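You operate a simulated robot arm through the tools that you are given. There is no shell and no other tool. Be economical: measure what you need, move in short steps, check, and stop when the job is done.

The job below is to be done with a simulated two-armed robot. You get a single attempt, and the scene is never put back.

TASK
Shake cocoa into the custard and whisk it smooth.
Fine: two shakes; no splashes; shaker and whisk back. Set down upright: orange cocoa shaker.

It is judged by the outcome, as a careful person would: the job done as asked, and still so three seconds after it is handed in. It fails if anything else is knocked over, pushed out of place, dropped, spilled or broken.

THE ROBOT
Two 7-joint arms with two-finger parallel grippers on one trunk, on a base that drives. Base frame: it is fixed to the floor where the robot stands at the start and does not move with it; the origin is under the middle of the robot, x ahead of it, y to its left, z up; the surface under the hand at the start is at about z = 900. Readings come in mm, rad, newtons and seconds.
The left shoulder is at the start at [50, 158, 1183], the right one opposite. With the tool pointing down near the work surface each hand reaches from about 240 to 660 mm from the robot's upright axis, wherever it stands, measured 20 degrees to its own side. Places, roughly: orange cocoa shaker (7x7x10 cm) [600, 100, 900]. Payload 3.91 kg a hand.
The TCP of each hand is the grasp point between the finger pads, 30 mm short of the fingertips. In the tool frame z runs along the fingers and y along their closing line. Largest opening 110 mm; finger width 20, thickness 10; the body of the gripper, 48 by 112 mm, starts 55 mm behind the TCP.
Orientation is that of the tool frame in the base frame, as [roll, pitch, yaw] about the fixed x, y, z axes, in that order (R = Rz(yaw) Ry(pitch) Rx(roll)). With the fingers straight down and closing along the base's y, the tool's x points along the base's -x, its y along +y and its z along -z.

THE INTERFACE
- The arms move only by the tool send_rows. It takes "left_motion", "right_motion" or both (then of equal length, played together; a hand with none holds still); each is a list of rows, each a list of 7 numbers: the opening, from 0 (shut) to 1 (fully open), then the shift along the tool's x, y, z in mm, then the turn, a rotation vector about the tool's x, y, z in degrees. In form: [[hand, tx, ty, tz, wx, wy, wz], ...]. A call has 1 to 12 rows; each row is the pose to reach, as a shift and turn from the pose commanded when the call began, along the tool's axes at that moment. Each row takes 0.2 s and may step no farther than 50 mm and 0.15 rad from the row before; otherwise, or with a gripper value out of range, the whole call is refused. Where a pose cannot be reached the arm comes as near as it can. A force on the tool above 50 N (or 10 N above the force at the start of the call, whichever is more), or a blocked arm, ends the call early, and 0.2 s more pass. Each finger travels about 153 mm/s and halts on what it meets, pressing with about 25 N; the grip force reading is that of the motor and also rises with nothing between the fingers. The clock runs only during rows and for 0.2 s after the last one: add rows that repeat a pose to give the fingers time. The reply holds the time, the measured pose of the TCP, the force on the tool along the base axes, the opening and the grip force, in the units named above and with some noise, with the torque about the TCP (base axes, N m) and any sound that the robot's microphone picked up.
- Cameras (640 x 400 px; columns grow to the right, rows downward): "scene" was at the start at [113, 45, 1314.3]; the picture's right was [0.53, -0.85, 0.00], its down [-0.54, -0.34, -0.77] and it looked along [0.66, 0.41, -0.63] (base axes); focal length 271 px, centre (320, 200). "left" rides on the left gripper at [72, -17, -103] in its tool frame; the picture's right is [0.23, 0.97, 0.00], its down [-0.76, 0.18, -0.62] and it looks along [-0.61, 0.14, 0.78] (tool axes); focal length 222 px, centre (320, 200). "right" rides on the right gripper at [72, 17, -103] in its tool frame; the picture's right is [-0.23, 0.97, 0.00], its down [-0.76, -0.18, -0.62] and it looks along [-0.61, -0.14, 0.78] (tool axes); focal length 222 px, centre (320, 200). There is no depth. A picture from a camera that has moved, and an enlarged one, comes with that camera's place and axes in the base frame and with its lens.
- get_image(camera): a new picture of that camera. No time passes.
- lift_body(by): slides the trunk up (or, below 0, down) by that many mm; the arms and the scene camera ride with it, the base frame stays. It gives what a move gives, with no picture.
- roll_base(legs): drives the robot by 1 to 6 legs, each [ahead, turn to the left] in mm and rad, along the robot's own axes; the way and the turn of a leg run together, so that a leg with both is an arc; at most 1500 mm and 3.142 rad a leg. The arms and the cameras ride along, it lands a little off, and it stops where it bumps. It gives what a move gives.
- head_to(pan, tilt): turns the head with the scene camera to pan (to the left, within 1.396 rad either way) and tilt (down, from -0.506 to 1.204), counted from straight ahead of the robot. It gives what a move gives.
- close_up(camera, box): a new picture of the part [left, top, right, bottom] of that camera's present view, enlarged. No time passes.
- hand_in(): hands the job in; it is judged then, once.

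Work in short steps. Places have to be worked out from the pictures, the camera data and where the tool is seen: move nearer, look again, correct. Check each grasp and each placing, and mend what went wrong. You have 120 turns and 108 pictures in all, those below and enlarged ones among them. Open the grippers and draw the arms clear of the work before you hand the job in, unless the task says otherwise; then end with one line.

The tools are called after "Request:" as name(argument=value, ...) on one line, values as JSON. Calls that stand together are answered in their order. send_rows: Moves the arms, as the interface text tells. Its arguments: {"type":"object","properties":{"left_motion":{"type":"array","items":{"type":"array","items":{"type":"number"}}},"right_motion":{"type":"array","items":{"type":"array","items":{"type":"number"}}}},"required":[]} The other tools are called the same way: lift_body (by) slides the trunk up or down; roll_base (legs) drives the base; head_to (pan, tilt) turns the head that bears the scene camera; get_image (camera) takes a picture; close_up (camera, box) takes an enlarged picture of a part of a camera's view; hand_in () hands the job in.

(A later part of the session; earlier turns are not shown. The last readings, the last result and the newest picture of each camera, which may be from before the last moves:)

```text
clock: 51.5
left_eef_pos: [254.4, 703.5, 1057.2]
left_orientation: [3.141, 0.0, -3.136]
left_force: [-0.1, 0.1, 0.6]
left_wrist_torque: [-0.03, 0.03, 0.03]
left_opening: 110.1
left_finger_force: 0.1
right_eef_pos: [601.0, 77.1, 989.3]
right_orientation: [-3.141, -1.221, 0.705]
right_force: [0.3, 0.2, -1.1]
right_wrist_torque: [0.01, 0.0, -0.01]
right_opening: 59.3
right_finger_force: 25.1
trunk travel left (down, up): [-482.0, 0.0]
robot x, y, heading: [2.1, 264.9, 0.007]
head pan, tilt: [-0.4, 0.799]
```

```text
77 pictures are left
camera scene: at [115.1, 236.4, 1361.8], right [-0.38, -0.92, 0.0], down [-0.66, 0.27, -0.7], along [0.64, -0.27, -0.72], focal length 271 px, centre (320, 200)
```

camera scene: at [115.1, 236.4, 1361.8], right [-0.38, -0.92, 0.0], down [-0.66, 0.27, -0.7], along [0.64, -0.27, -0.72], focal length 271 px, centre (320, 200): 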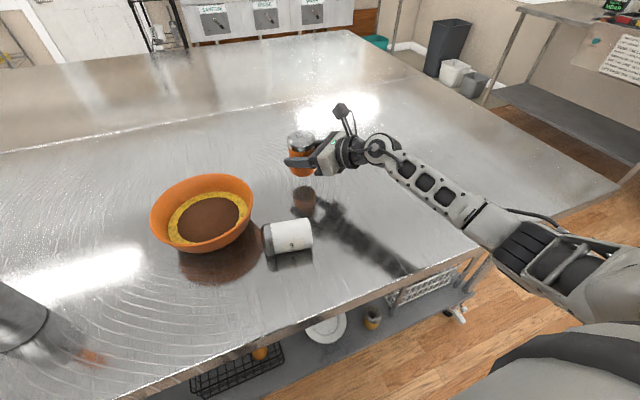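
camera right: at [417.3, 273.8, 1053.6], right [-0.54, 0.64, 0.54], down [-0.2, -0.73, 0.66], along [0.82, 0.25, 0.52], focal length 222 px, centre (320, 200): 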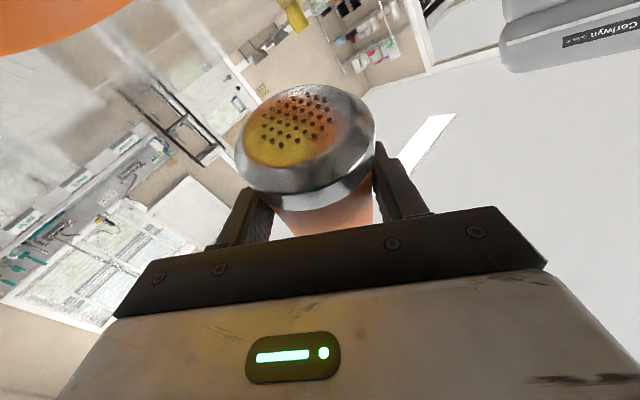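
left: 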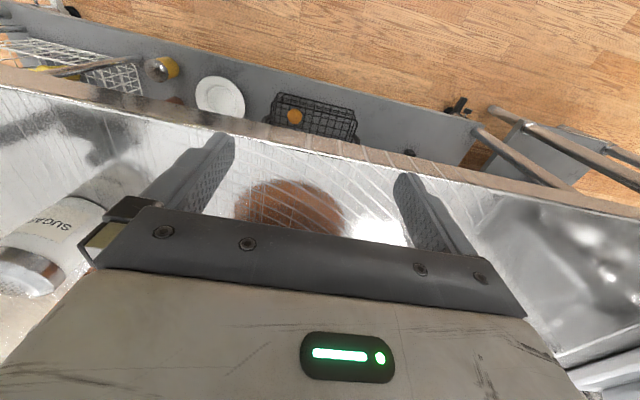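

The arm is clear all round. I lower the last 40 mm gently to the original height.

Request:
send_rows(right_motion=[[0.3, -9, 0, 3, 0, 0, 0], [0.3, -19, 0, 7, 0, 0, 0], [0.3, -28, 0, 10, 0, 0, 0], [0.3, -33, 0, 12, 0, 0, 0], [0.3, -36, 0, 13, 0, 0, 0], [0.3, -38, 0, 13.8, 0, 0, 0], [0.3, -38, 0, 13.8, 0, 0, 0]])

Request:
close_up(camera="scene", box=[230, 110, 390, 230])

```text
clock: 53.1
left_eef_pos: [254.1, 704.5, 1059.0]
left_orientation: [3.141, 0.0, -3.137]
left_force: [0.2, 0.6, 0.0]
left_wrist_torque: [0.02, 0.0, -0.03]
left_opening: 110.1
left_finger_force: 0.0
right_eef_pos: [600.0, 77.2, 948.2]
right_orientation: [3.141, -1.221, 0.702]
right_force: [-0.8, 0.2, -0.2]
right_wrist_torque: [0.0, -0.01, -0.01]
right_opening: 59.1
right_finger_force: 24.9
trunk travel left (down, up): [-482.0, 0.0]
robot x, y, heading: [2.7, 267.4, 0.004]
head pan, tilt: [-0.4, 0.799]
```

```text
3.33 times, centred on (310, 170) of scene
camera zoom: at [114.9, 236.4, 1361.8], right [-0.38, -0.92, 0.0], down [-0.66, 0.28, -0.7], along [0.64, -0.27, -0.72], focal length 902 px, centre (353, 300)
```

zoom: 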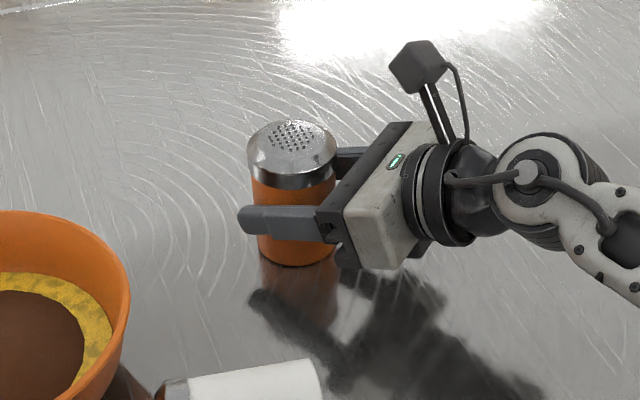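

The load on the hand has gone, so the base rests on the table. I open slowly and back off along the tool axis.

Request:
send_rows(right_motion=[[0.55, 0, 0, 0, 0, 0, 0], [0.6, 0, 0, 0, 0, 0, 0], [0.7, 0, 0, 0, 0, 0, 0], [0.9, 0, 0, 0, 0, 0, 0], [1, 0, 0, 0, 0, 0, 0], [1, 0, 0, 0, 0, 0, 0]])

Request:
get_image(camera="right")

```text
clock: 54.5
left_eef_pos: [253.3, 703.8, 1058.5]
left_orientation: [-3.141, 0.0, -3.137]
left_force: [0.5, -0.8, -0.2]
left_wrist_torque: [-0.03, -0.02, 0.01]
left_opening: 110.3
left_finger_force: 0.1
right_eef_pos: [602.2, 78.2, 948.3]
right_orientation: [3.14, -1.222, 0.704]
right_force: [-0.3, 0.1, 0.8]
right_wrist_torque: [0.01, -0.05, 0.03]
right_opening: 109.8
right_finger_force: 0.1
trunk travel left (down, up): [-482.0, 0.0]
robot x, y, heading: [-1.3, 267.9, 0.007]
head pan, tilt: [-0.4, 0.799]
```

```text
75 pictures are left
camera right: at [556.4, 16.6, 1052.8], right [0.57, -0.79, -0.21], down [-0.76, -0.41, -0.5], along [0.31, 0.45, -0.84], focal length 222 px, centre (320, 200)
```

right: 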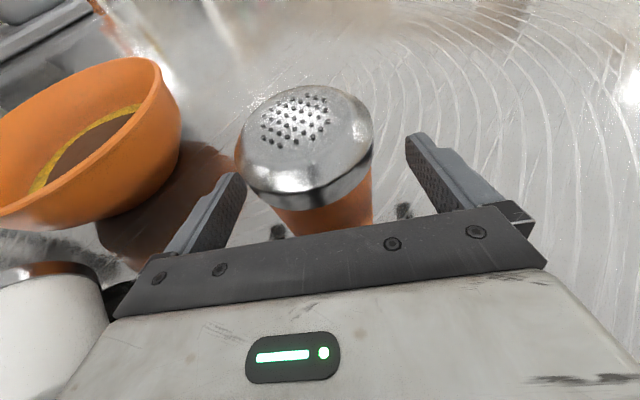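

The shaker stands free and upright. I back off 120 mm, then go up.

Request:
send_rows(right_motion=[[1, 0, 0, -20, 0, 0, 0], [1, 0, 0, -50, 0, 0, 0], [1, 0, 0, -85, 0, 0, 0], [1, 0, 0, -120, 0, 0, 0], [1, 40, 0, -130, 0, 0, 0], [1, 80, 0, -140, 0, 0, 0], [1, 120, 0, -150, 0, 0, 0], [1, 160, 0, -160, 0, 0, 0], [1, 170, 0, -160, 0, 0, 0]])

Request:
get_image(camera="scene")

Request:
close_up(camera="scene", box=[140, 110, 360, 280])

```text
clock: 56.5
left_eef_pos: [253.4, 703.9, 1059.2]
left_orientation: [3.141, -0.001, -3.137]
left_force: [-0.2, -0.2, -0.2]
left_wrist_torque: [-0.01, -0.01, 0.01]
left_opening: 109.9
left_finger_force: 0.1
right_eef_pos: [529.2, 19.4, 1163.7]
right_orientation: [-3.139, -1.222, 0.701]
right_force: [0.6, 0.1, -0.6]
right_wrist_torque: [0.01, 0.02, 0.01]
right_opening: 110.2
right_finger_force: 0.0
trunk travel left (down, up): [-482.0, 0.0]
robot x, y, heading: [-1.8, 268.8, 0.006]
head pan, tilt: [-0.4, 0.799]
```

```text
74 pictures are left
camera scene: at [115.0, 236.4, 1361.8], right [-0.38, -0.92, 0.0], down [-0.66, 0.28, -0.7], along [0.64, -0.27, -0.72], focal length 271 px, centre (320, 200)
```

scene: 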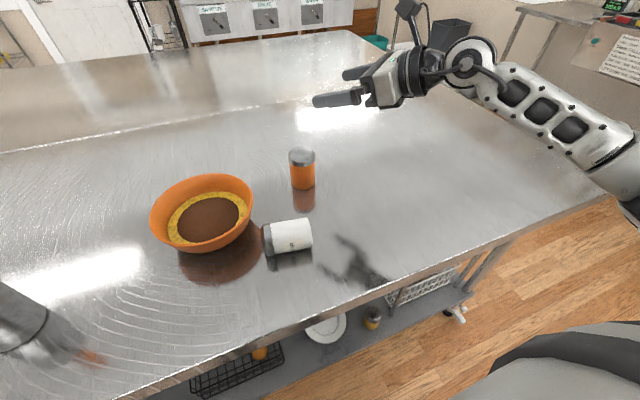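

```text
2.35 times, centred on (250, 195) of scene
camera zoom: at [115.0, 236.4, 1361.8], right [-0.38, -0.92, 0.0], down [-0.66, 0.28, -0.7], along [0.64, -0.27, -0.72], focal length 637 px, centre (485, 212)
```

zoom: 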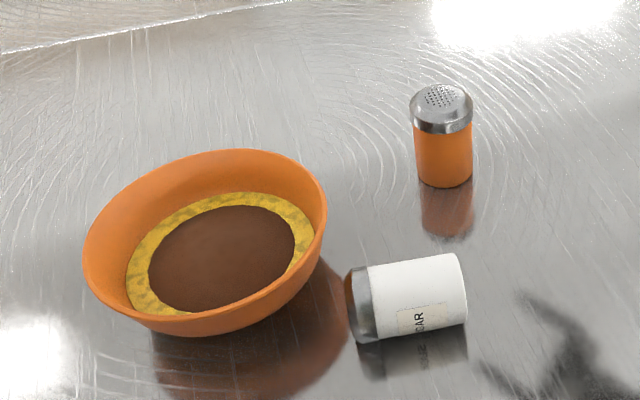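

Cocoa stands well at its place. Now I mend the sugar: it lies with its base at about [423, 127] and its cap at about [438, 213]. I bring the right hand to point down above it, with the fingers across its axis.

Request:
send_rows(right_motion=[[1, 0, 0, 0, 0, -8, 0], [1, 0, 0, 0, 0, -16, 0], [1, 0, 0, 0, 0, -24, 0], [1, 0, 0, 0, 0, -32, 0], [1, 0, 0, 0, 0, -40, 0], [1, 0, 0, 0, 0, -48, 0], [1, 0, 0, 0, 0, -56, 0], [1, 0, 0, 0, 0, -64, 0], [1, 0, 0, 0, 0, -70, 0], [1, 0, 0, 0, 0, -70, 0]])

Request:
send_rows(right_motion=[[1, 3, -22, 10, 0, 0, -5], [1, 6, -45, 20, 0, 0, -10], [1, 9, -68, 30, 0, 0, -16], [1, 12, -90, 40, 0, 0, -22], [1, 15, -113, 50, 0, 0, -28], [1, 18, -136, 60, 0, 0, -33], [1, 21, -160, 70, 0, 0, -37], [1, 22.7, -179.4, 80, 0, 0, -40], [1, 22.7, -179.4, 80, 0, 0, -40]])

Request:
send_rows(right_motion=[[1, 0, 0, 0, 0, -5, 0], [1, 0, 0, 0, 0, -10, 0], [1, 0, 0, 0, 0, -15, 0], [1, 0, 0, 0, 0, -20, 0], [1, 0, 0, 0, 0, -20, 0]])

Request:
get_image(camera="right")

Request:
get_image(camera="scene")

```text
clock: 58.7
left_eef_pos: [253.1, 702.4, 1058.5]
left_orientation: [3.141, 0.0, -3.135]
left_force: [-0.6, -0.2, -0.1]
left_wrist_torque: [0.01, 0.04, -0.03]
left_opening: 110.1
left_finger_force: 0.0
right_eef_pos: [529.7, 17.3, 1162.5]
right_orientation: [-3.141, 0.002, 0.705]
right_force: [0.8, 0.6, 0.0]
right_wrist_torque: [0.0, -0.01, 0.01]
right_opening: 110.2
right_finger_force: 0.0
trunk travel left (down, up): [-482.0, 0.0]
robot x, y, heading: [-0.8, 270.4, 0.006]
head pan, tilt: [-0.4, 0.799]
```

```text
clock: 60.7
left_eef_pos: [253.8, 703.4, 1058.7]
left_orientation: [-3.141, -0.001, -3.136]
left_force: [-0.5, 0.0, 0.4]
left_wrist_torque: [0.02, 0.01, 0.0]
left_opening: 109.9
left_finger_force: 0.2
right_eef_pos: [431.9, 169.6, 1083.0]
right_orientation: [3.142, 0.0, 1.401]
right_force: [0.0, 0.4, 0.0]
right_wrist_torque: [0.01, 0.0, -0.06]
right_opening: 110.1
right_finger_force: 0.1
trunk travel left (down, up): [-482.0, 0.0]
robot x, y, heading: [1.3, 267.1, 0.005]
head pan, tilt: [-0.4, 0.799]
```

```text
clock: 61.9
left_eef_pos: [253.9, 704.4, 1058.1]
left_orientation: [-3.141, 0.0, -3.136]
left_force: [-0.6, -0.4, 0.8]
left_wrist_torque: [0.01, -0.02, 0.0]
left_opening: 110.0
left_finger_force: 0.0
right_eef_pos: [431.5, 169.8, 1084.4]
right_orientation: [3.14, 0.351, 1.401]
right_force: [-0.5, -0.7, -0.4]
right_wrist_torque: [-0.01, 0.0, 0.02]
right_opening: 110.0
right_finger_force: 0.1
trunk travel left (down, up): [-482.0, 0.0]
robot x, y, heading: [-4.1, 265.3, 0.01]
head pan, tilt: [-0.4, 0.799]
```

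```text
72 pictures are left
camera right: at [466.0, 267.8, 1156.4], right [0.92, -0.38, 0.08], down [-0.26, -0.46, 0.85], along [-0.28, -0.8, -0.53], focal length 222 px, centre (320, 200)
```

right: 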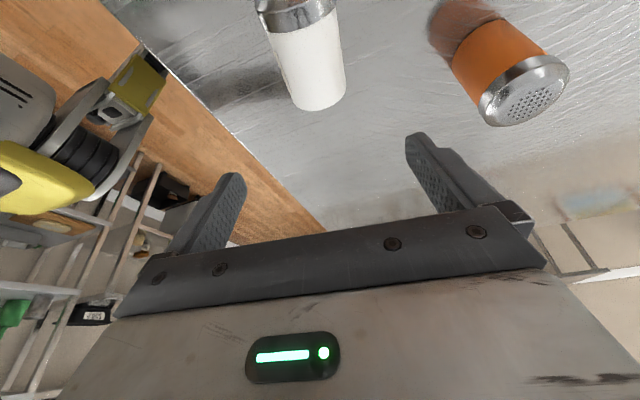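

```text
71 pictures are left
camera scene: at [114.9, 236.2, 1361.8], right [-0.38, -0.92, 0.0], down [-0.66, 0.28, -0.7], along [0.64, -0.27, -0.72], focal length 271 px, centre (320, 200)
```

scene: 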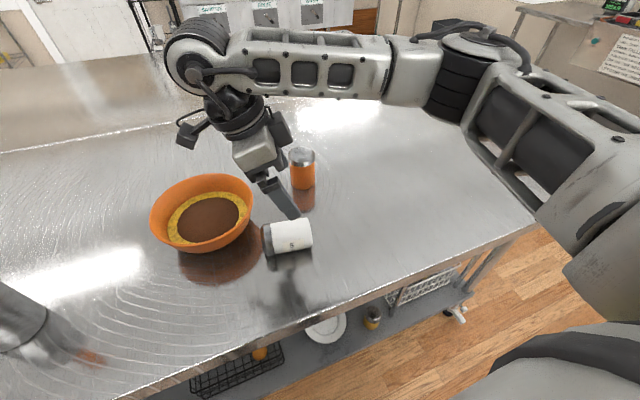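

The sugar's axis passes under the TCP as planned. I lower over it while easing the tilt from 20° to 10°, which keeps the wrist camera above the bowl rim.

Request:
send_rows(right_motion=[[1, 6, 0, 17, 0, 2, 0], [1, 14, 0, 38, 0, 5, 0], [1, 23, 0, 63, 0, 8, 0], [1, 32, 0, 87, 0, 10, 0], [1, 39, 0, 108, 0, 10, 0], [1, 45, 0, 124, 0, 10, 0], [1, 45, 0, 124, 0, 10, 0]])

Request:
close_up(camera="scene", box=[130, 100, 370, 290])

Request:
get_image(camera="right")

```text
clock: 63.5
left_eef_pos: [253.1, 702.7, 1058.1]
left_orientation: [-3.142, -0.001, -3.138]
left_force: [0.1, 0.0, -0.6]
left_wrist_torque: [-0.01, 0.01, -0.01]
left_opening: 110.2
left_finger_force: 0.0
right_eef_pos: [431.1, 171.5, 950.4]
right_orientation: [3.14, 0.175, 1.403]
right_force: [0.2, 0.0, 0.1]
right_wrist_torque: [0.01, 0.0, -0.01]
right_opening: 110.0
right_finger_force: 0.1
trunk travel left (down, up): [-482.0, 0.0]
robot x, y, heading: [-2.0, 265.3, 0.004]
head pan, tilt: [-0.4, 0.799]
```

```text
2.11 times, centred on (250, 195) of scene
camera zoom: at [114.9, 236.4, 1361.8], right [-0.38, -0.92, 0.0], down [-0.66, 0.28, -0.7], along [0.64, -0.27, -0.72], focal length 570 px, centre (467, 210)
```

zoom: 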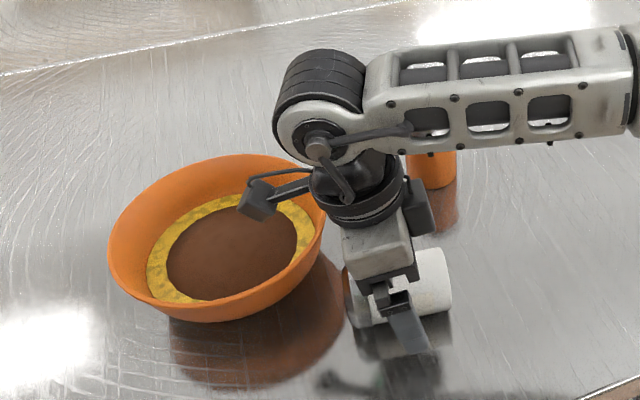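

```text
69 pictures are left
camera right: at [463.9, 255.5, 1040.6], right [0.92, -0.38, 0.04], down [-0.28, -0.6, 0.75], along [-0.26, -0.7, -0.66], focal length 222 px, centre (320, 200)
```

right: 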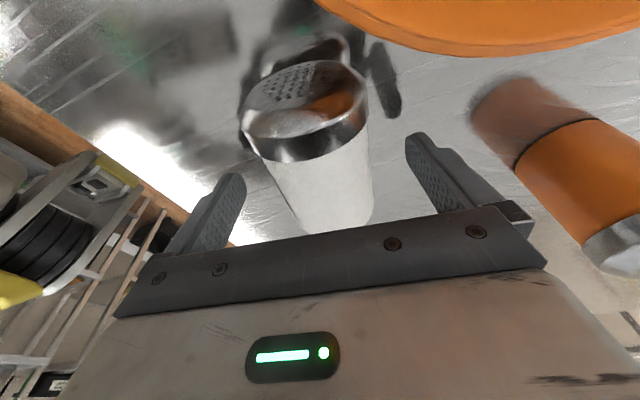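

It is centred between the fingers. I lower 14 mm more and close.

Request:
send_rows(right_motion=[[1, 1.2, 0, 7, 0, 0, 0], [1, 2.4, 0, 13.8, 0, 0, 0], [0.8, 2.4, 0, 13.8, 0, 0, 0], [0.7, 2.4, 0, 13.8, 0, 0, 0], [0.6, 2.4, 0, 13.8, 0, 0, 0], [0.5, 2.4, 0, 13.8, 0, 0, 0], [0.4, 2.4, 0, 13.8, 0, 0, 0], [0.35, 2.4, 0, 13.8, 0, 0, 0], [0.35, 2.4, 0, 13.8, 0, 0, 0]])

Request:
get_image(camera="right")

```text
clock: 65.5
left_eef_pos: [253.3, 703.8, 1058.8]
left_orientation: [-3.141, -0.001, -3.135]
left_force: [-1.0, -0.3, 0.5]
left_wrist_torque: [0.0, 0.0, 0.01]
left_opening: 110.0
left_finger_force: 0.1
right_eef_pos: [432.6, 168.4, 936.8]
right_orientation: [-3.141, 0.176, 1.4]
right_force: [0.2, -0.2, -0.7]
right_wrist_torque: [-0.02, -0.01, -0.02]
right_opening: 58.8
right_finger_force: 24.7
trunk travel left (down, up): [-482.0, 0.0]
robot x, y, heading: [2.8, 269.6, 0.007]
head pan, tilt: [-0.4, 0.799]
```

```text
68 pictures are left
camera right: at [464.7, 253.7, 1026.5], right [0.92, -0.38, 0.04], down [-0.28, -0.6, 0.75], along [-0.26, -0.7, -0.66], focal length 222 px, centre (320, 200)
```

right: 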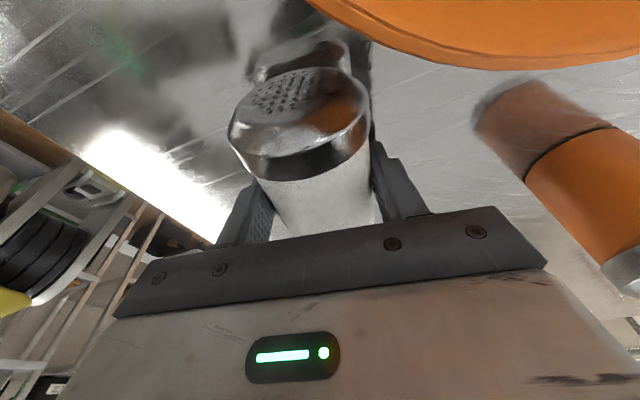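

The sugar is gripped. I lift it 140 mm, keeping its orientation for now.

Request:
send_rows(right_motion=[[0.35, -1.5, 0, -8, 0, 0, 0], [0.35, -5, 0, -28, 0, 0, 0], [0.35, -10, 0, -55, 0, 0, 0], [0.35, -15, 0, -84, 0, 0, 0], [0.35, -20, 0, -112, 0, 0, 0], [0.35, -23, 0, -132, 0, 0, 0], [0.35, -24, 0, -138, 0, 0, 0]])

Request:
get_image(camera="scene")

```text
clock: 67.1
left_eef_pos: [254.7, 704.6, 1057.6]
left_orientation: [3.141, -0.001, -3.137]
left_force: [0.8, -0.1, -0.3]
left_wrist_torque: [-0.04, 0.02, -0.02]
left_opening: 110.1
left_finger_force: 0.0
right_eef_pos: [431.2, 167.7, 1076.8]
right_orientation: [-3.141, 0.176, 1.401]
right_force: [0.3, -0.3, -1.0]
right_wrist_torque: [-0.02, 0.0, -0.03]
right_opening: 58.9
right_finger_force: 25.5
trunk travel left (down, up): [-482.0, 0.0]
robot x, y, heading: [-2.8, 268.4, 0.007]
head pan, tilt: [-0.4, 0.799]
```

```text
67 pictures are left
camera scene: at [115.0, 236.4, 1361.8], right [-0.38, -0.92, 0.0], down [-0.66, 0.28, -0.7], along [0.64, -0.27, -0.72], focal length 271 px, centre (320, 200)
```

scene: 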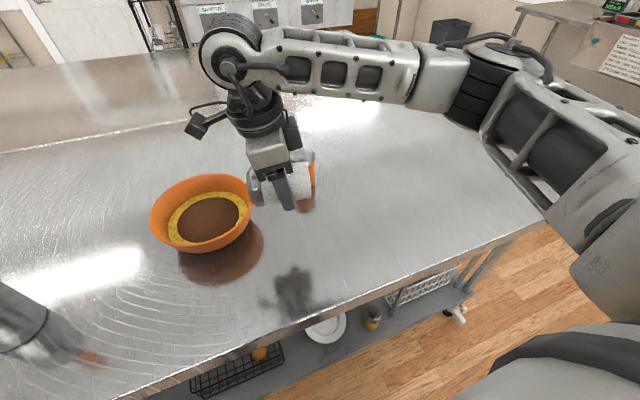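

No sugar is on the table. I turn it half way, 48°, while moving away from the bowl, and check the arm's shape.

Request:
send_rows(right_motion=[[0.35, -9, -2, -2, 0, 8, 0], [0.35, -18, -4, -4, 0, 16, 0], [0.35, -27, -6, -6, 0, 24, 0], [0.35, -37, -8, -8, 0, 32, 0], [0.35, -46, -10, -9, 0, 40, 0], [0.35, -55, -11, -10, 0, 48, 0], [0.35, -55, -11, -10, 0, 48, 0]])

Request:
get_image(camera="scene")

```text
clock: 68.7
left_eef_pos: [254.0, 703.0, 1057.0]
left_orientation: [3.141, 0.0, -3.137]
left_force: [-0.4, 0.2, 0.0]
left_wrist_torque: [0.0, 0.01, 0.0]
left_opening: 110.0
left_finger_force: 0.1
right_eef_pos: [411.8, 119.9, 1096.0]
right_orientation: [3.142, -0.666, 1.402]
right_force: [-0.2, -0.3, -1.6]
right_wrist_torque: [0.06, 0.04, -0.01]
right_opening: 58.7
right_finger_force: 25.6
trunk travel left (down, up): [-482.0, 0.0]
robot x, y, heading: [-0.1, 265.2, 0.003]
head pan, tilt: [-0.4, 0.799]
```

```text
66 pictures are left
camera scene: at [115.2, 236.6, 1361.8], right [-0.38, -0.92, 0.0], down [-0.66, 0.28, -0.7], along [0.64, -0.27, -0.72], focal length 271 px, centre (320, 200)
```

scene: 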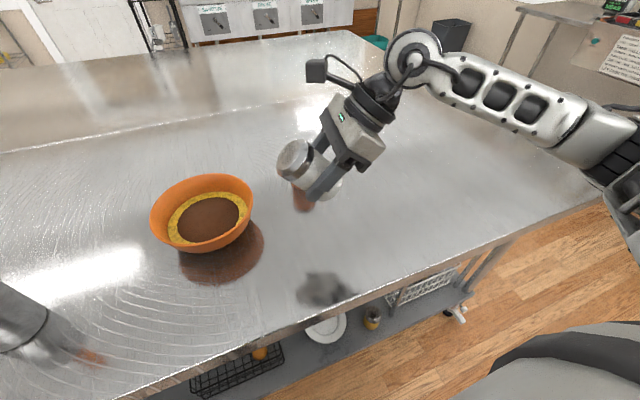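

It works fine so far. I turn the remaining 42° so the sugar stands upright.

Request:
send_rows(right_motion=[[0.35, 0, 0, 0, 0, 8, 0], [0.35, 0, 0, 0, 0, 16, 0], [0.35, 0, 0, 0, 0, 24, 0], [0.35, 0, 0, 0, 0, 32, 0], [0.35, 0, 0, 0, 0, 38, 0], [0.35, 0, 0, 0, 0, 42, 0], [0.35, 0, 0, 0, 0, 42, 0]])

Request:
get_image(camera="scene")

Request:
close_up(camera="scene", box=[260, 110, 400, 240])

```text
clock: 70.3
left_eef_pos: [253.8, 702.5, 1058.1]
left_orientation: [-3.141, 0.0, -3.136]
left_force: [-0.6, 0.0, -0.1]
left_wrist_torque: [0.01, 0.02, 0.0]
left_opening: 110.2
left_finger_force: 0.1
right_eef_pos: [412.2, 120.9, 1097.3]
right_orientation: [3.141, -1.396, 1.402]
right_force: [-0.7, 0.0, -1.2]
right_wrist_torque: [0.0, -0.02, 0.01]
right_opening: 58.8
right_finger_force: 24.8
trunk travel left (down, up): [-482.0, 0.0]
robot x, y, heading: [-2.0, 269.4, 0.002]
head pan, tilt: [-0.4, 0.799]
```

```text
65 pictures are left
camera scene: at [115.0, 236.4, 1361.8], right [-0.38, -0.92, 0.0], down [-0.66, 0.28, -0.7], along [0.64, -0.27, -0.72], focal length 271 px, centre (320, 200)
```

scene: 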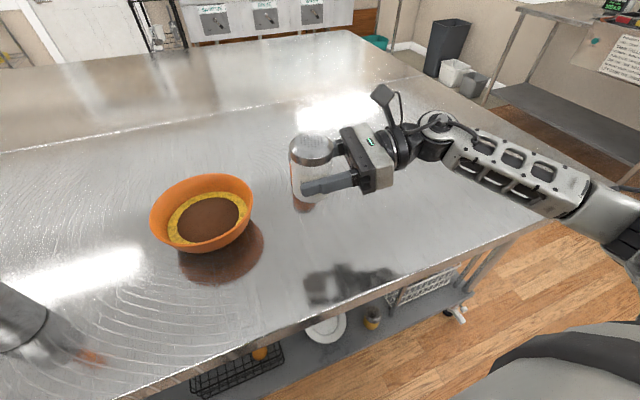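

```text
3.08 times, centred on (330, 175) of scene
camera zoom: at [115.0, 236.4, 1361.8], right [-0.38, -0.92, 0.0], down [-0.66, 0.28, -0.7], along [0.64, -0.27, -0.72], focal length 833 px, centre (289, 277)
```

zoom: 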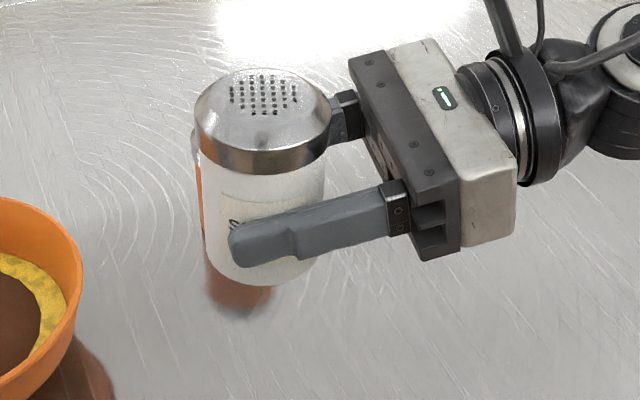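

The sugar is upright in the hand. From the first pictures its original place was about [424, 117], so I lower it there to just above the table.

Request:
send_rows(right_motion=[[0.35, -10, 1, 1, 0, 0, 0], [0.35, -30, 3, 4, 0, 0, 0], [0.35, -56, 5, 8, 0, 0, 0], [0.35, -82, 8, 11, 0, 0, 0], [0.35, -108, 10, 14, 0, 0, 0], [0.35, -130, 12, 17, 0, 0, 0], [0.35, -139, 12.2, 18.4, 0, 0, 0], [0.35, -139, 12.2, 18.4, 0, 0, 0]])

Request:
get_image(camera="scene")

Request:
close_up(camera="scene", box=[260, 150, 420, 280])

```text
clock: 72.1
left_eef_pos: [253.4, 704.2, 1056.9]
left_orientation: [-3.141, 0.001, -3.137]
left_force: [0.2, -0.4, -0.2]
left_wrist_torque: [0.03, 0.0, -0.05]
left_opening: 109.8
left_finger_force: 0.1
right_eef_pos: [421.7, 112.9, 957.6]
right_orientation: [3.14, -1.397, 1.404]
right_force: [0.4, 0.3, -1.6]
right_wrist_torque: [0.0, -0.02, 0.0]
right_opening: 59.1
right_finger_force: 25.5
trunk travel left (down, up): [-482.0, 0.0]
robot x, y, heading: [-3.4, 269.6, 0.001]
head pan, tilt: [-0.4, 0.799]
```

```text
63 pictures are left
camera scene: at [115.0, 236.4, 1361.8], right [-0.38, -0.92, 0.0], down [-0.66, 0.28, -0.7], along [0.64, -0.27, -0.72], focal length 271 px, centre (320, 200)
```

scene: 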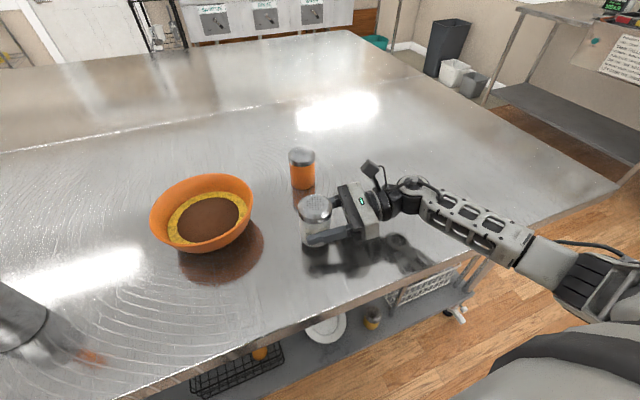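

```text
3.08 times, centred on (340, 215) of scene
camera zoom: at [115.0, 236.4, 1361.8], right [-0.38, -0.92, 0.0], down [-0.66, 0.28, -0.7], along [0.64, -0.27, -0.72], focal length 833 px, centre (258, 154)
```

zoom: 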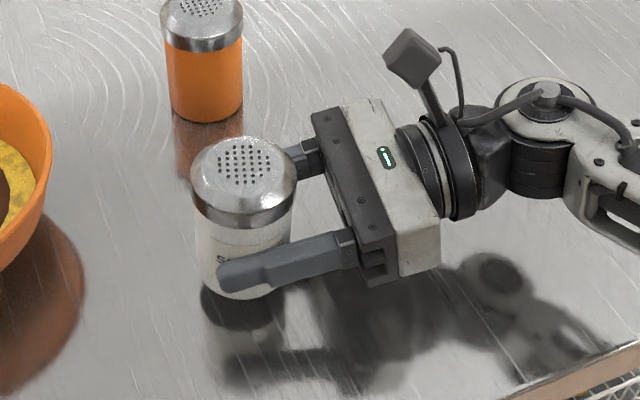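

A small gap remains below the base. I creep down in small steps and watch the force.

Request:
send_rows(right_motion=[[0.35, -3, 0, 0.5, 0, 0, 0], [0.35, -6, 0, 1, 0, 0, 0], [0.35, -9, 0, 1.6, 0, 0, 0], [0.35, -9, 0, 1.6, 0, 0, 0]])

Request:
send_rows(right_motion=[[0.35, -2, 0, 0.3, 0, 0, 0], [0.35, -3, 0, 0.5, 0, 0, 0], [0.35, -3, 0, 0.5, 0, 0, 0]])

Request:
close_up(camera="scene", box=[260, 150, 420, 280])

```text
clock: 73.1
left_eef_pos: [254.6, 703.4, 1059.0]
left_orientation: [3.141, 0.001, -3.136]
left_force: [0.1, 0.3, -0.2]
left_wrist_torque: [0.0, 0.0, 0.0]
left_opening: 109.9
left_finger_force: 0.0
right_eef_pos: [423.0, 111.3, 947.7]
right_orientation: [-3.14, -1.396, 1.4]
right_force: [0.0, -0.3, -1.1]
right_wrist_torque: [-0.01, 0.0, 0.01]
right_opening: 59.1
right_finger_force: 25.0
trunk travel left (down, up): [-482.0, 0.0]
robot x, y, heading: [0.6, 268.1, 0.003]
head pan, tilt: [-0.4, 0.799]
```

```text
clock: 73.9
left_eef_pos: [253.8, 702.7, 1057.5]
left_orientation: [-3.141, 0.0, -3.137]
left_force: [-0.2, 1.0, 0.4]
left_wrist_torque: [0.02, -0.02, 0.03]
left_opening: 110.1
left_finger_force: 0.1
right_eef_pos: [422.3, 111.6, 944.0]
right_orientation: [3.141, -1.397, 1.401]
right_force: [0.5, -0.2, -1.2]
right_wrist_torque: [-0.04, 0.02, 0.01]
right_opening: 59.1
right_finger_force: 25.4
trunk travel left (down, up): [-482.0, 0.0]
robot x, y, heading: [-2.1, 267.7, 0.005]
head pan, tilt: [-0.4, 0.799]
```

```text
3.08 times, centred on (340, 215) of scene
camera zoom: at [115.0, 236.4, 1361.8], right [-0.38, -0.92, 0.0], down [-0.66, 0.28, -0.7], along [0.64, -0.27, -0.72], focal length 833 px, centre (258, 154)
```

zoom: 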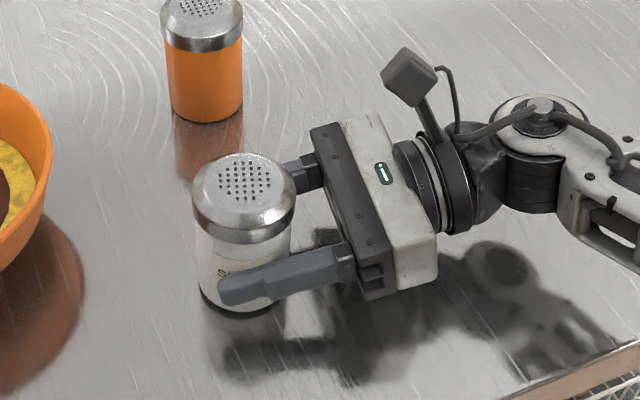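

It still carries the weight, so I creep lower.

Request:
send_rows(right_motion=[[0.35, -1.5, 0, 0.3, 0, 0, 0], [0.35, -3, 0, 0.5, 0, 0, 0], [0.35, -3, 0, 0.5, 0, 0, 0], [0.35, -3, 0, 0.5, 0, 0, 0]])

Request:
send_rows(right_motion=[[0.35, -1.5, 0, 0.3, 0, 0, 0], [0.35, -2.5, 0, 0.4, 0, 0, 0], [0.35, -2.5, 0, 0.4, 0, 0, 0], [0.35, -2.5, 0, 0.4, 0, 0, 0]])

Request:
close_up(camera="scene", box=[280, 180, 380, 260])

```text
clock: 74.9
left_eef_pos: [253.5, 703.8, 1057.1]
left_orientation: [3.141, 0.001, -3.137]
left_force: [-0.4, 0.1, -0.2]
left_wrist_torque: [-0.01, -0.03, -0.01]
left_opening: 110.0
left_finger_force: 0.1
right_eef_pos: [423.8, 111.0, 941.0]
right_orientation: [-3.141, -1.396, 1.401]
right_force: [1.0, 0.3, -0.7]
right_wrist_torque: [-0.02, 0.0, 0.0]
right_opening: 59.1
right_finger_force: 24.9
trunk travel left (down, up): [-482.0, 0.0]
robot x, y, heading: [-2.7, 263.1, 0.005]
head pan, tilt: [-0.4, 0.799]
```

```text
clock: 75.9
left_eef_pos: [253.6, 703.6, 1058.3]
left_orientation: [3.141, 0.001, -3.136]
left_force: [-0.5, 0.0, -0.1]
left_wrist_torque: [0.0, 0.02, 0.02]
left_opening: 110.1
left_finger_force: 0.0
right_eef_pos: [423.8, 111.7, 939.3]
right_orientation: [3.119, -1.397, 1.42]
right_force: [2.3, -2.6, 18.0]
right_wrist_torque: [-0.41, 0.11, 0.04]
right_opening: 59.1
right_finger_force: 24.9
trunk travel left (down, up): [-482.0, 0.0]
robot x, y, heading: [-1.7, 265.9, 0.005]
head pan, tilt: [-0.4, 0.799]
```

```text
5.00 times, centred on (330, 220) of scene
camera zoom: at [114.0, 236.7, 1362.0], right [-0.38, -0.92, 0.0], down [-0.66, 0.28, -0.7], along [0.64, -0.27, -0.72], focal length 1354 px, centre (270, 100)
```

zoom: 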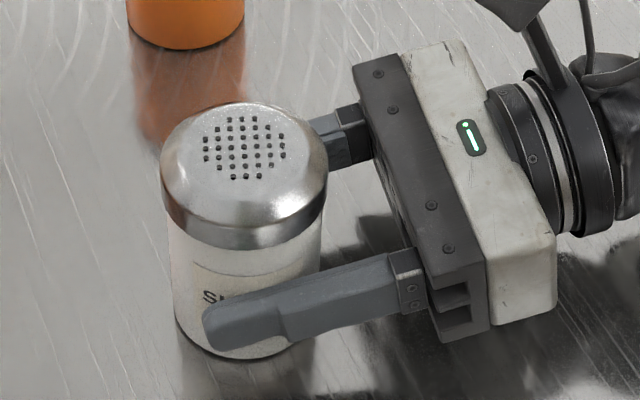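

It touches down with 18 N. I ease up 1 mm and release slowly.

Request:
send_rows(right_motion=[[0.35, 1.2, 0, -0.2, 0, 0, 0], [0.5, 1.2, 0, -0.2, 0, 0, 0], [0.56, 1.2, 0, -0.2, 0, 0, 0], [0.65, 1.2, 0, -0.2, 0, 0, 0], [0.8, 1.2, 0, -0.2, 0, 0, 0], [1, 1.2, 0, -0.2, 0, 0, 0], [1, 1.2, 0, -0.2, 0, 0, 0]])

Request:
close_up(camera="scene", box=[260, 130, 420, 280])

```text
clock: 77.5
left_eef_pos: [253.2, 704.0, 1058.6]
left_orientation: [-3.142, 0.0, -3.136]
left_force: [0.4, -0.3, -1.4]
left_wrist_torque: [0.0, -0.03, 0.04]
left_opening: 109.8
left_finger_force: 0.0
right_eef_pos: [423.1, 111.9, 938.4]
right_orientation: [3.141, -1.396, 1.402]
right_force: [-0.1, 0.6, 0.4]
right_wrist_torque: [0.02, -0.02, 0.01]
right_opening: 110.3
right_finger_force: 0.0
trunk travel left (down, up): [-482.0, 0.0]
robot x, y, heading: [-2.9, 265.5, 0.01]
head pan, tilt: [-0.4, 0.799]
```

```text
2.67 times, centred on (340, 205) of scene
camera zoom: at [114.9, 236.4, 1361.8], right [-0.38, -0.92, 0.0], down [-0.66, 0.28, -0.7], along [0.64, -0.27, -0.72], focal length 722 px, centre (267, 187)
```

zoom: 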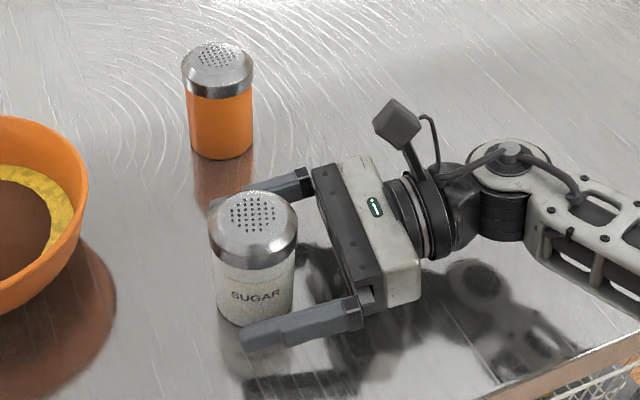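

The sugar stands upright at its place. I back the hand off to the right and then up, and look again to measure the bowl.

Request:
send_rows(right_motion=[[1, 2, 0, -20, 0, 0, 0], [1, 6, 0, -50, 0, 0, 0], [1, 12, 0, -85, 0, 0, 0], [1, 20, 0, -115, 0, 0, 0], [1, 60, 0, -125, 0, 0, 0], [1, 105, 0, -125, 0, 0, 0], [1, 150, 0, -125, 0, 0, 0], [1, 195, 0, -125, 0, 0, 0], [1, 215, 0, -125, 0, 0, 0]])

Request:
head_to(pan=0.1, tilt=0.8)

Request:
get_image(camera="scene")

Request:
close_up(camera="scene", box=[220, 130, 460, 290])

```text
clock: 79.5
left_eef_pos: [255.4, 704.6, 1057.6]
left_orientation: [-3.141, 0.0, -3.136]
left_force: [-0.6, -0.2, 0.0]
left_wrist_torque: [0.0, 0.0, 0.0]
left_opening: 110.0
left_finger_force: 0.1
right_eef_pos: [407.1, 26.1, 1175.0]
right_orientation: [-3.139, -1.397, 1.399]
right_force: [0.6, 0.6, 0.3]
right_wrist_torque: [0.03, 0.02, 0.02]
right_opening: 110.2
right_finger_force: 0.1
trunk travel left (down, up): [-482.0, 0.0]
robot x, y, heading: [-1.1, 266.0, 0.008]
head pan, tilt: [-0.4, 0.799]
```

```text
clock: 80.4
left_eef_pos: [254.1, 703.7, 1057.9]
left_orientation: [3.141, -0.001, -3.136]
left_force: [-0.2, -0.2, -0.2]
left_wrist_torque: [0.02, -0.01, -0.02]
left_opening: 109.8
left_finger_force: 0.1
right_eef_pos: [408.3, 25.7, 1174.6]
right_orientation: [3.141, -1.396, 1.401]
right_force: [0.3, 0.8, 0.2]
right_wrist_torque: [0.0, -0.01, -0.01]
right_opening: 110.1
right_finger_force: 0.0
trunk travel left (down, up): [-482.0, 0.0]
robot x, y, heading: [-2.3, 267.7, 0.005]
head pan, tilt: [0.099, 0.799]
```

```text
58 pictures are left
camera scene: at [120.7, 275.7, 1361.8], right [0.1, -0.99, 0.0], down [-0.71, -0.07, -0.7], along [0.69, 0.07, -0.72], focal length 271 px, centre (320, 200)
```

scene: 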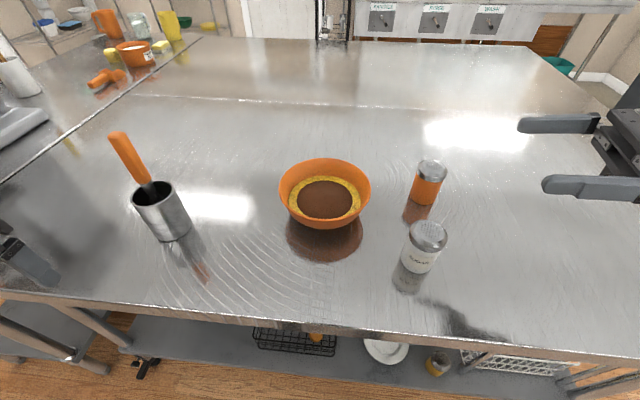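

```text
2.50 times, centred on (340, 210) of scene
camera zoom: at [120.7, 275.7, 1361.8], right [0.1, -0.99, 0.0], down [-0.71, -0.07, -0.7], along [0.69, 0.07, -0.72], focal length 677 px, centre (270, 175)
```

zoom: 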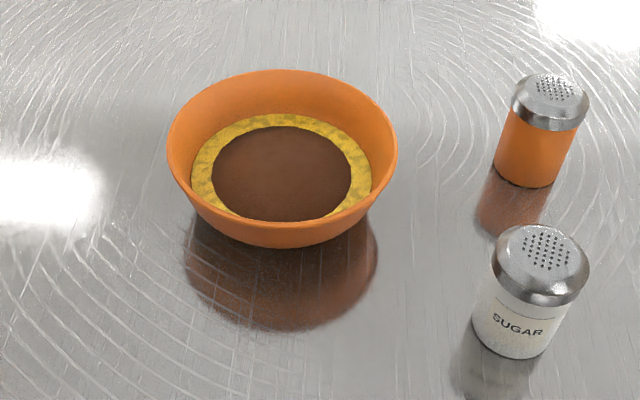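

The bowl rim centre is at about [528, 307, 971], and it first stood near [467, 374]. I will pinch its near rim gently and slide it back, so I bring the right hand vertical and in front of the near rim, high up.

Request:
send_rows(right_motion=[[0.6, 0, 0, 0, 0, -8, 0], [0.6, 0, 0, 0, 0, -16, 0], [0.6, 0, 0, 0, 0, -24, 0], [0.6, 0, 0, 0, 0, -32, 0], [0.6, 0, 0, 0, 0, -40, 0], [0.6, 0, 0, 0, 0, -48, 0], [0.6, 0, 0, 0, 0, -56, 0], [0.6, 0, 0, 0, 0, -64, 0], [0.6, 0, 0, 0, 0, -72, 0], [0.6, 0, 0, 0, 0, -80, 0]])

Request:
send_rows(right_motion=[[0.6, 30, -6, 5, 0, 0, -1], [0.6, 65, -13, 10, 0, 0, -2], [0.6, 100, -20, 20, 0, 0, -4], [0.6, 135, -27, 30, 0, 0, -5], [0.6, 170, -34, 42, 0, 0, -6], [0.6, 205, -42, 54, 0, 0, -8], [0.6, 240, -49, 68, 0, 0, -9], [0.6, 268, -54, 80, 0, 0, -10], [0.6, 268.5, -54.5, 85, 0, 0, -10]])

Request:
send_rows(right_motion=[[0.6, 0, 0, 0, -7, 0, 0], [0.6, 0, 0, 0, -14, 0, 0], [0.6, 0, 0, 0, -21, 0, 0], [0.6, 0, 0, 0, -28, 0, 0], [0.6, 0, 0, 0, -35, 0, 0], [0.6, 0, 0, 0, -35, 0, 0]])

Request:
get_image(camera="scene")

Request:
get_image(camera="right")

```text
clock: 82.6
left_eef_pos: [254.0, 704.8, 1058.5]
left_orientation: [3.14, 0.001, -3.136]
left_force: [0.7, 0.4, -0.4]
left_wrist_torque: [0.01, 0.0, 0.02]
left_opening: 109.9
left_finger_force: 0.0
right_eef_pos: [409.4, 26.8, 1173.8]
right_orientation: [-3.141, 0.004, 1.4]
right_force: [0.6, -0.3, 0.0]
right_wrist_torque: [0.02, -0.01, 0.02]
right_opening: 66.0
right_finger_force: 0.0
trunk travel left (down, up): [-482.0, 0.0]
robot x, y, heading: [1.5, 270.1, 0.009]
head pan, tilt: [0.099, 0.799]
```

```text
clock: 84.6
left_eef_pos: [254.0, 702.7, 1057.3]
left_orientation: [-3.141, 0.0, -3.136]
left_force: [0.2, -0.1, 0.2]
left_wrist_torque: [0.0, 0.01, -0.01]
left_opening: 109.8
left_finger_force: 0.0
right_eef_pos: [401.8, 302.4, 1088.6]
right_orientation: [3.141, 0.001, 1.574]
right_force: [-0.3, 0.9, 0.5]
right_wrist_torque: [0.03, 0.01, 0.0]
right_opening: 66.1
right_finger_force: 0.0
trunk travel left (down, up): [-482.0, 0.0]
robot x, y, heading: [0.6, 267.6, 0.005]
head pan, tilt: [0.099, 0.799]
```

```text
clock: 86.0
left_eef_pos: [254.9, 702.5, 1058.3]
left_orientation: [3.142, 0.0, -3.136]
left_force: [-0.5, -0.5, -0.6]
left_wrist_torque: [0.02, 0.01, -0.01]
left_opening: 110.0
left_finger_force: 0.1
right_eef_pos: [402.3, 302.4, 1088.0]
right_orientation: [2.53, -0.001, 1.575]
right_force: [-0.6, 0.5, -0.9]
right_wrist_torque: [0.01, -0.03, 0.03]
right_opening: 66.1
right_finger_force: 0.1
trunk travel left (down, up): [-482.0, 0.0]
robot x, y, heading: [-2.6, 266.9, 0.006]
head pan, tilt: [0.099, 0.799]
```

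```text
56 pictures are left
camera scene: at [120.7, 275.8, 1361.8], right [0.1, -0.99, 0.0], down [-0.71, -0.08, -0.7], along [0.69, 0.07, -0.72], focal length 271 px, centre (320, 200)
```

scene: 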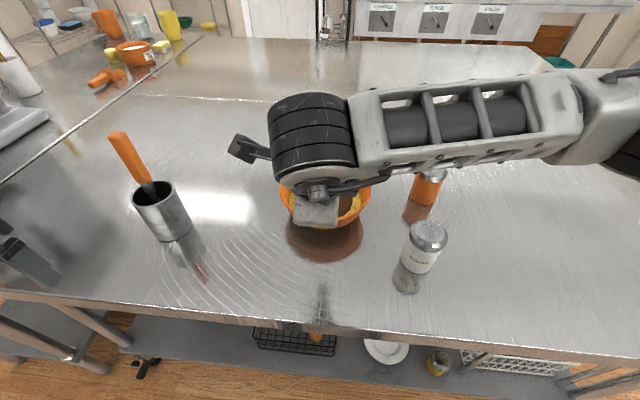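

```text
55 pictures are left
camera right: at [355.7, 373.2, 1183.5], right [0.8, -0.22, 0.56], down [-0.5, -0.76, 0.41], along [0.34, -0.61, -0.72], focal length 222 px, centre (320, 200)
```

right: 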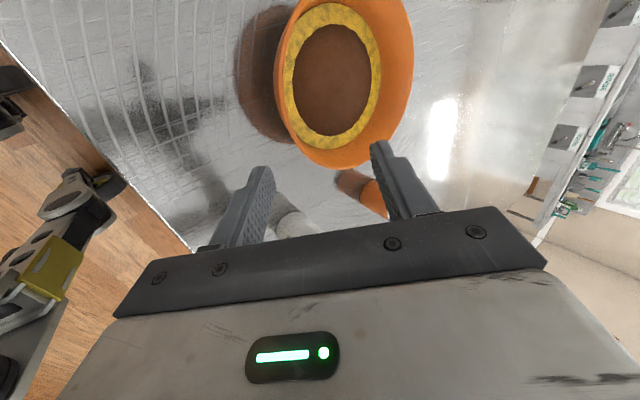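

The bowl's near wall is lined up with the gap between the fingers. I approach to 60 mm from the rim along the wall slope and look.

Request:
send_rows(right_motion=[[0.6, 2, -14, 16, 0, 0, 0], [0.6, 4, -29, 32, 0, 0, 0], [0.6, 4.6, -43.3, 47.8, 0, 0, 0], [0.6, 4.6, -43.3, 70, 0, 0, 0], [0.6, 4.6, -43.3, 70, 0, 0, 0]])

Request:
get_image(camera="right")

Request:
close_up(camera="scene", box=[220, 130, 460, 290])

```text
clock: 87.2
left_eef_pos: [253.1, 703.0, 1057.9]
left_orientation: [-3.141, 0.0, -3.136]
left_force: [0.2, -0.7, 0.9]
left_wrist_torque: [-0.01, 0.0, -0.02]
left_opening: 109.9
left_finger_force: 0.0
right_eef_pos: [405.9, 302.8, 1006.8]
right_orientation: [2.531, 0.0, 1.577]
right_force: [-0.8, -0.5, 0.0]
right_wrist_torque: [-0.01, -0.04, -0.01]
right_opening: 66.2
right_finger_force: 0.0
trunk travel left (down, up): [-482.0, 0.0]
robot x, y, heading: [-0.6, 265.7, 0.002]
head pan, tilt: [0.099, 0.799]
```

```text
54 pictures are left
camera right: at [358.7, 375.1, 1102.5], right [0.8, -0.22, 0.56], down [-0.5, -0.76, 0.41], along [0.34, -0.61, -0.72], focal length 222 px, centre (320, 200)
```

right: 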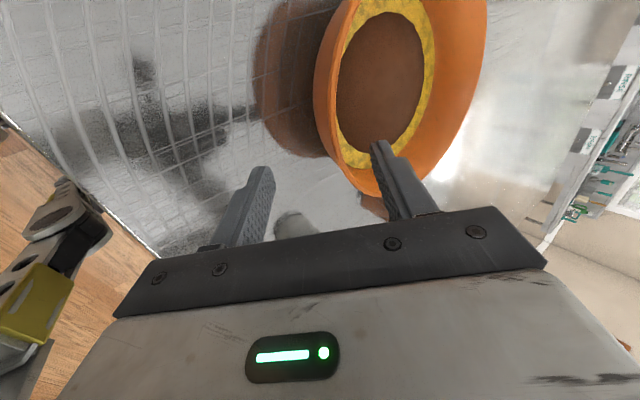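

```text
2.50 times, centred on (340, 210) of scene
camera zoom: at [120.5, 275.9, 1361.8], right [0.1, -0.99, 0.0], down [-0.71, -0.08, -0.7], along [0.69, 0.07, -0.72], focal length 677 px, centre (270, 175)
```

zoom: 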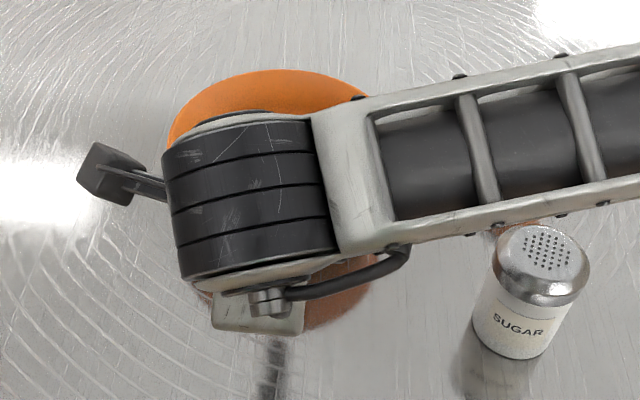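

The rim looks about 8 mm further out than I assumed. I shift accordingly, advance 38 mm so the wall is between the fingertips, and look.

Request:
send_rows(right_motion=[[0.6, 0, 8, 0, 0, 0, 0], [0.6, 1, 8, 12, 0, 0, 0], [0.6, 2, 8, 26, 0, 0, 0], [0.6, 2, 8, 38, 0, 0, 0], [0.6, 2, 8, 38, 0, 0, 0]])

Request:
get_image(camera="right")

```text
clock: 88.4
left_eef_pos: [254.5, 703.2, 1058.3]
left_orientation: [-3.142, 0.0, -3.136]
left_force: [0.0, -0.9, 0.1]
left_wrist_torque: [-0.03, 0.01, 0.04]
left_opening: 110.1
left_finger_force: 0.1
right_eef_pos: [433.9, 307.9, 979.3]
right_orientation: [2.532, 0.0, 1.579]
right_force: [0.0, 0.0, 0.3]
right_wrist_torque: [0.04, -0.05, 0.0]
right_opening: 65.9
right_finger_force: 0.0
trunk travel left (down, up): [-482.0, 0.0]
robot x, y, heading: [-0.3, 270.0, 0.006]
head pan, tilt: [0.099, 0.799]
```

```text
52 pictures are left
camera right: at [387.7, 379.3, 1073.8], right [0.8, -0.22, 0.56], down [-0.5, -0.76, 0.41], along [0.34, -0.6, -0.72], focal length 222 px, centre (320, 200)
```

right: 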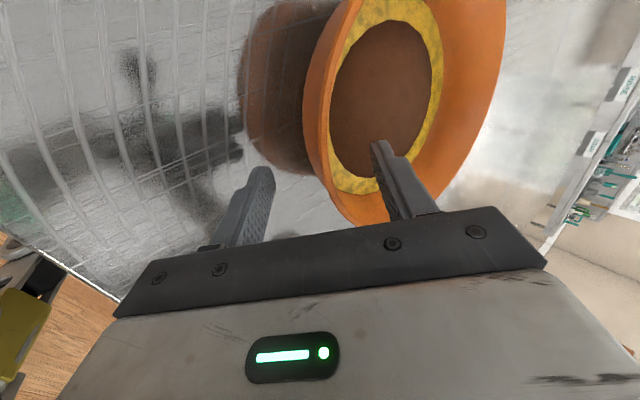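

The wall lies midway between the fingers, so I close gently in stages.

Request:
send_rows(right_motion=[[0.5, 0, 0, 0, 0, 0, 0], [0.4, 0, 0, 0, 0, 0, 0], [0.3, 0, 0, 0, 0, 0, 0], [0.22, 0, 0, 0, 0, 0, 0], [0.15, 0, 0, 0, 0, 0, 0], [0.08, 0, 0, 0, 0, 0, 0], [0.02, 0, 0, 0, 0, 0, 0], [0.0, 0, 0, 0, 0, 0, 0], [0.0, 0, 0, 0, 0, 0, 0]])

Request:
get_image(camera="right")

```text
clock: 90.4
left_eef_pos: [253.9, 703.6, 1057.2]
left_orientation: [3.141, 0.0, -3.135]
left_force: [-0.6, 0.2, 0.1]
left_wrist_torque: [0.0, -0.03, 0.01]
left_opening: 109.9
left_finger_force: 0.0
right_eef_pos: [433.3, 306.8, 978.5]
right_orientation: [2.532, 0.002, 1.576]
right_force: [-0.7, -1.0, -2.9]
right_wrist_torque: [-0.03, 0.19, 0.0]
right_opening: 2.4
right_finger_force: 25.2
trunk travel left (down, up): [-482.0, 0.0]
robot x, y, heading: [1.6, 268.9, 0.007]
head pan, tilt: [0.099, 0.799]
```

```text
51 pictures are left
camera right: at [387.9, 379.2, 1073.7], right [0.8, -0.22, 0.56], down [-0.5, -0.76, 0.41], along [0.34, -0.61, -0.72], focal length 222 px, centre (320, 200)
```

right: 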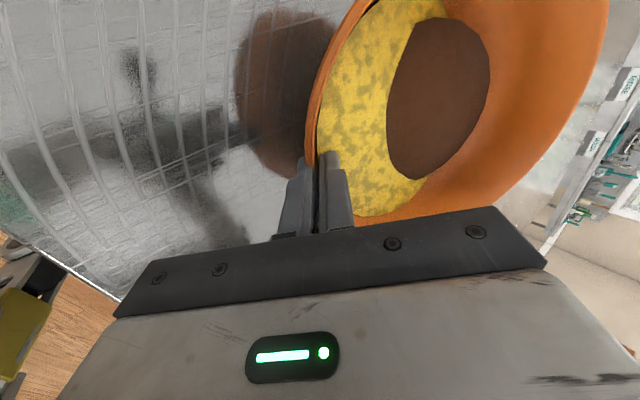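

The pinch has tilted the bowl and the custard has moved towards the rim. I release slowly to let it settle back.

Request:
send_rows(right_motion=[[0.03, 0, 0, 0, 0, 0, 0], [0.05, 0, 0, 0, 0, 0, 0], [0.07, 0, 0, 0, 0, 0, 0], [0.09, 0, 0, 0, 0, 0, 0], [0.11, 0, 0, 0, 0, 0, 0], [0.14, 0, 0, 0, 0, 0, 0], [0.17, 0, 0, 0, 0, 0, 0], [0.2, 0, 0, 0, 0, 0, 0], [0.25, 0, 0, 0, 0, 0, 0], [0.3, 0, 0, 0, 0, 0, 0], [0.4, 0, 0, 0, 0, 0, 0], [0.5, 0, 0, 0, 0, 0, 0]])

Request:
get_image(camera="right")

```text
clock: 93.0
left_eef_pos: [253.8, 702.8, 1057.6]
left_orientation: [3.141, 0.0, -3.137]
left_force: [-0.2, 0.6, -0.2]
left_wrist_torque: [-0.01, -0.04, 0.02]
left_opening: 110.0
left_finger_force: 0.1
right_eef_pos: [434.2, 305.8, 978.1]
right_orientation: [2.53, 0.001, 1.575]
right_force: [0.5, -0.8, 1.7]
right_wrist_torque: [0.01, -0.09, 0.01]
right_opening: 55.6
right_finger_force: 0.1
trunk travel left (down, up): [-482.0, 0.0]
robot x, y, heading: [-1.8, 268.0, 0.005]
head pan, tilt: [0.099, 0.799]
```

```text
50 pictures are left
camera right: at [387.8, 379.2, 1074.0], right [0.8, -0.22, 0.56], down [-0.5, -0.76, 0.41], along [0.34, -0.61, -0.72], focal length 222 px, centre (320, 200)
```

right: 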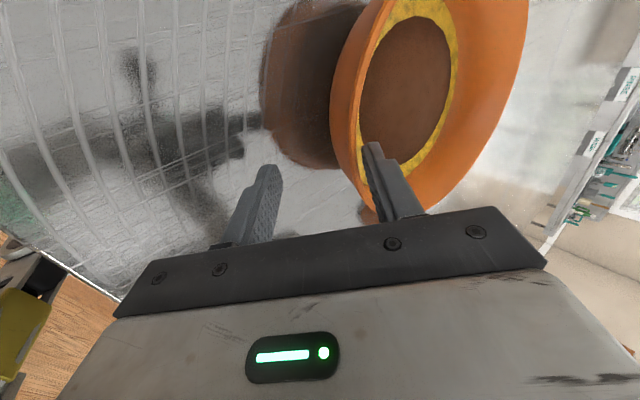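

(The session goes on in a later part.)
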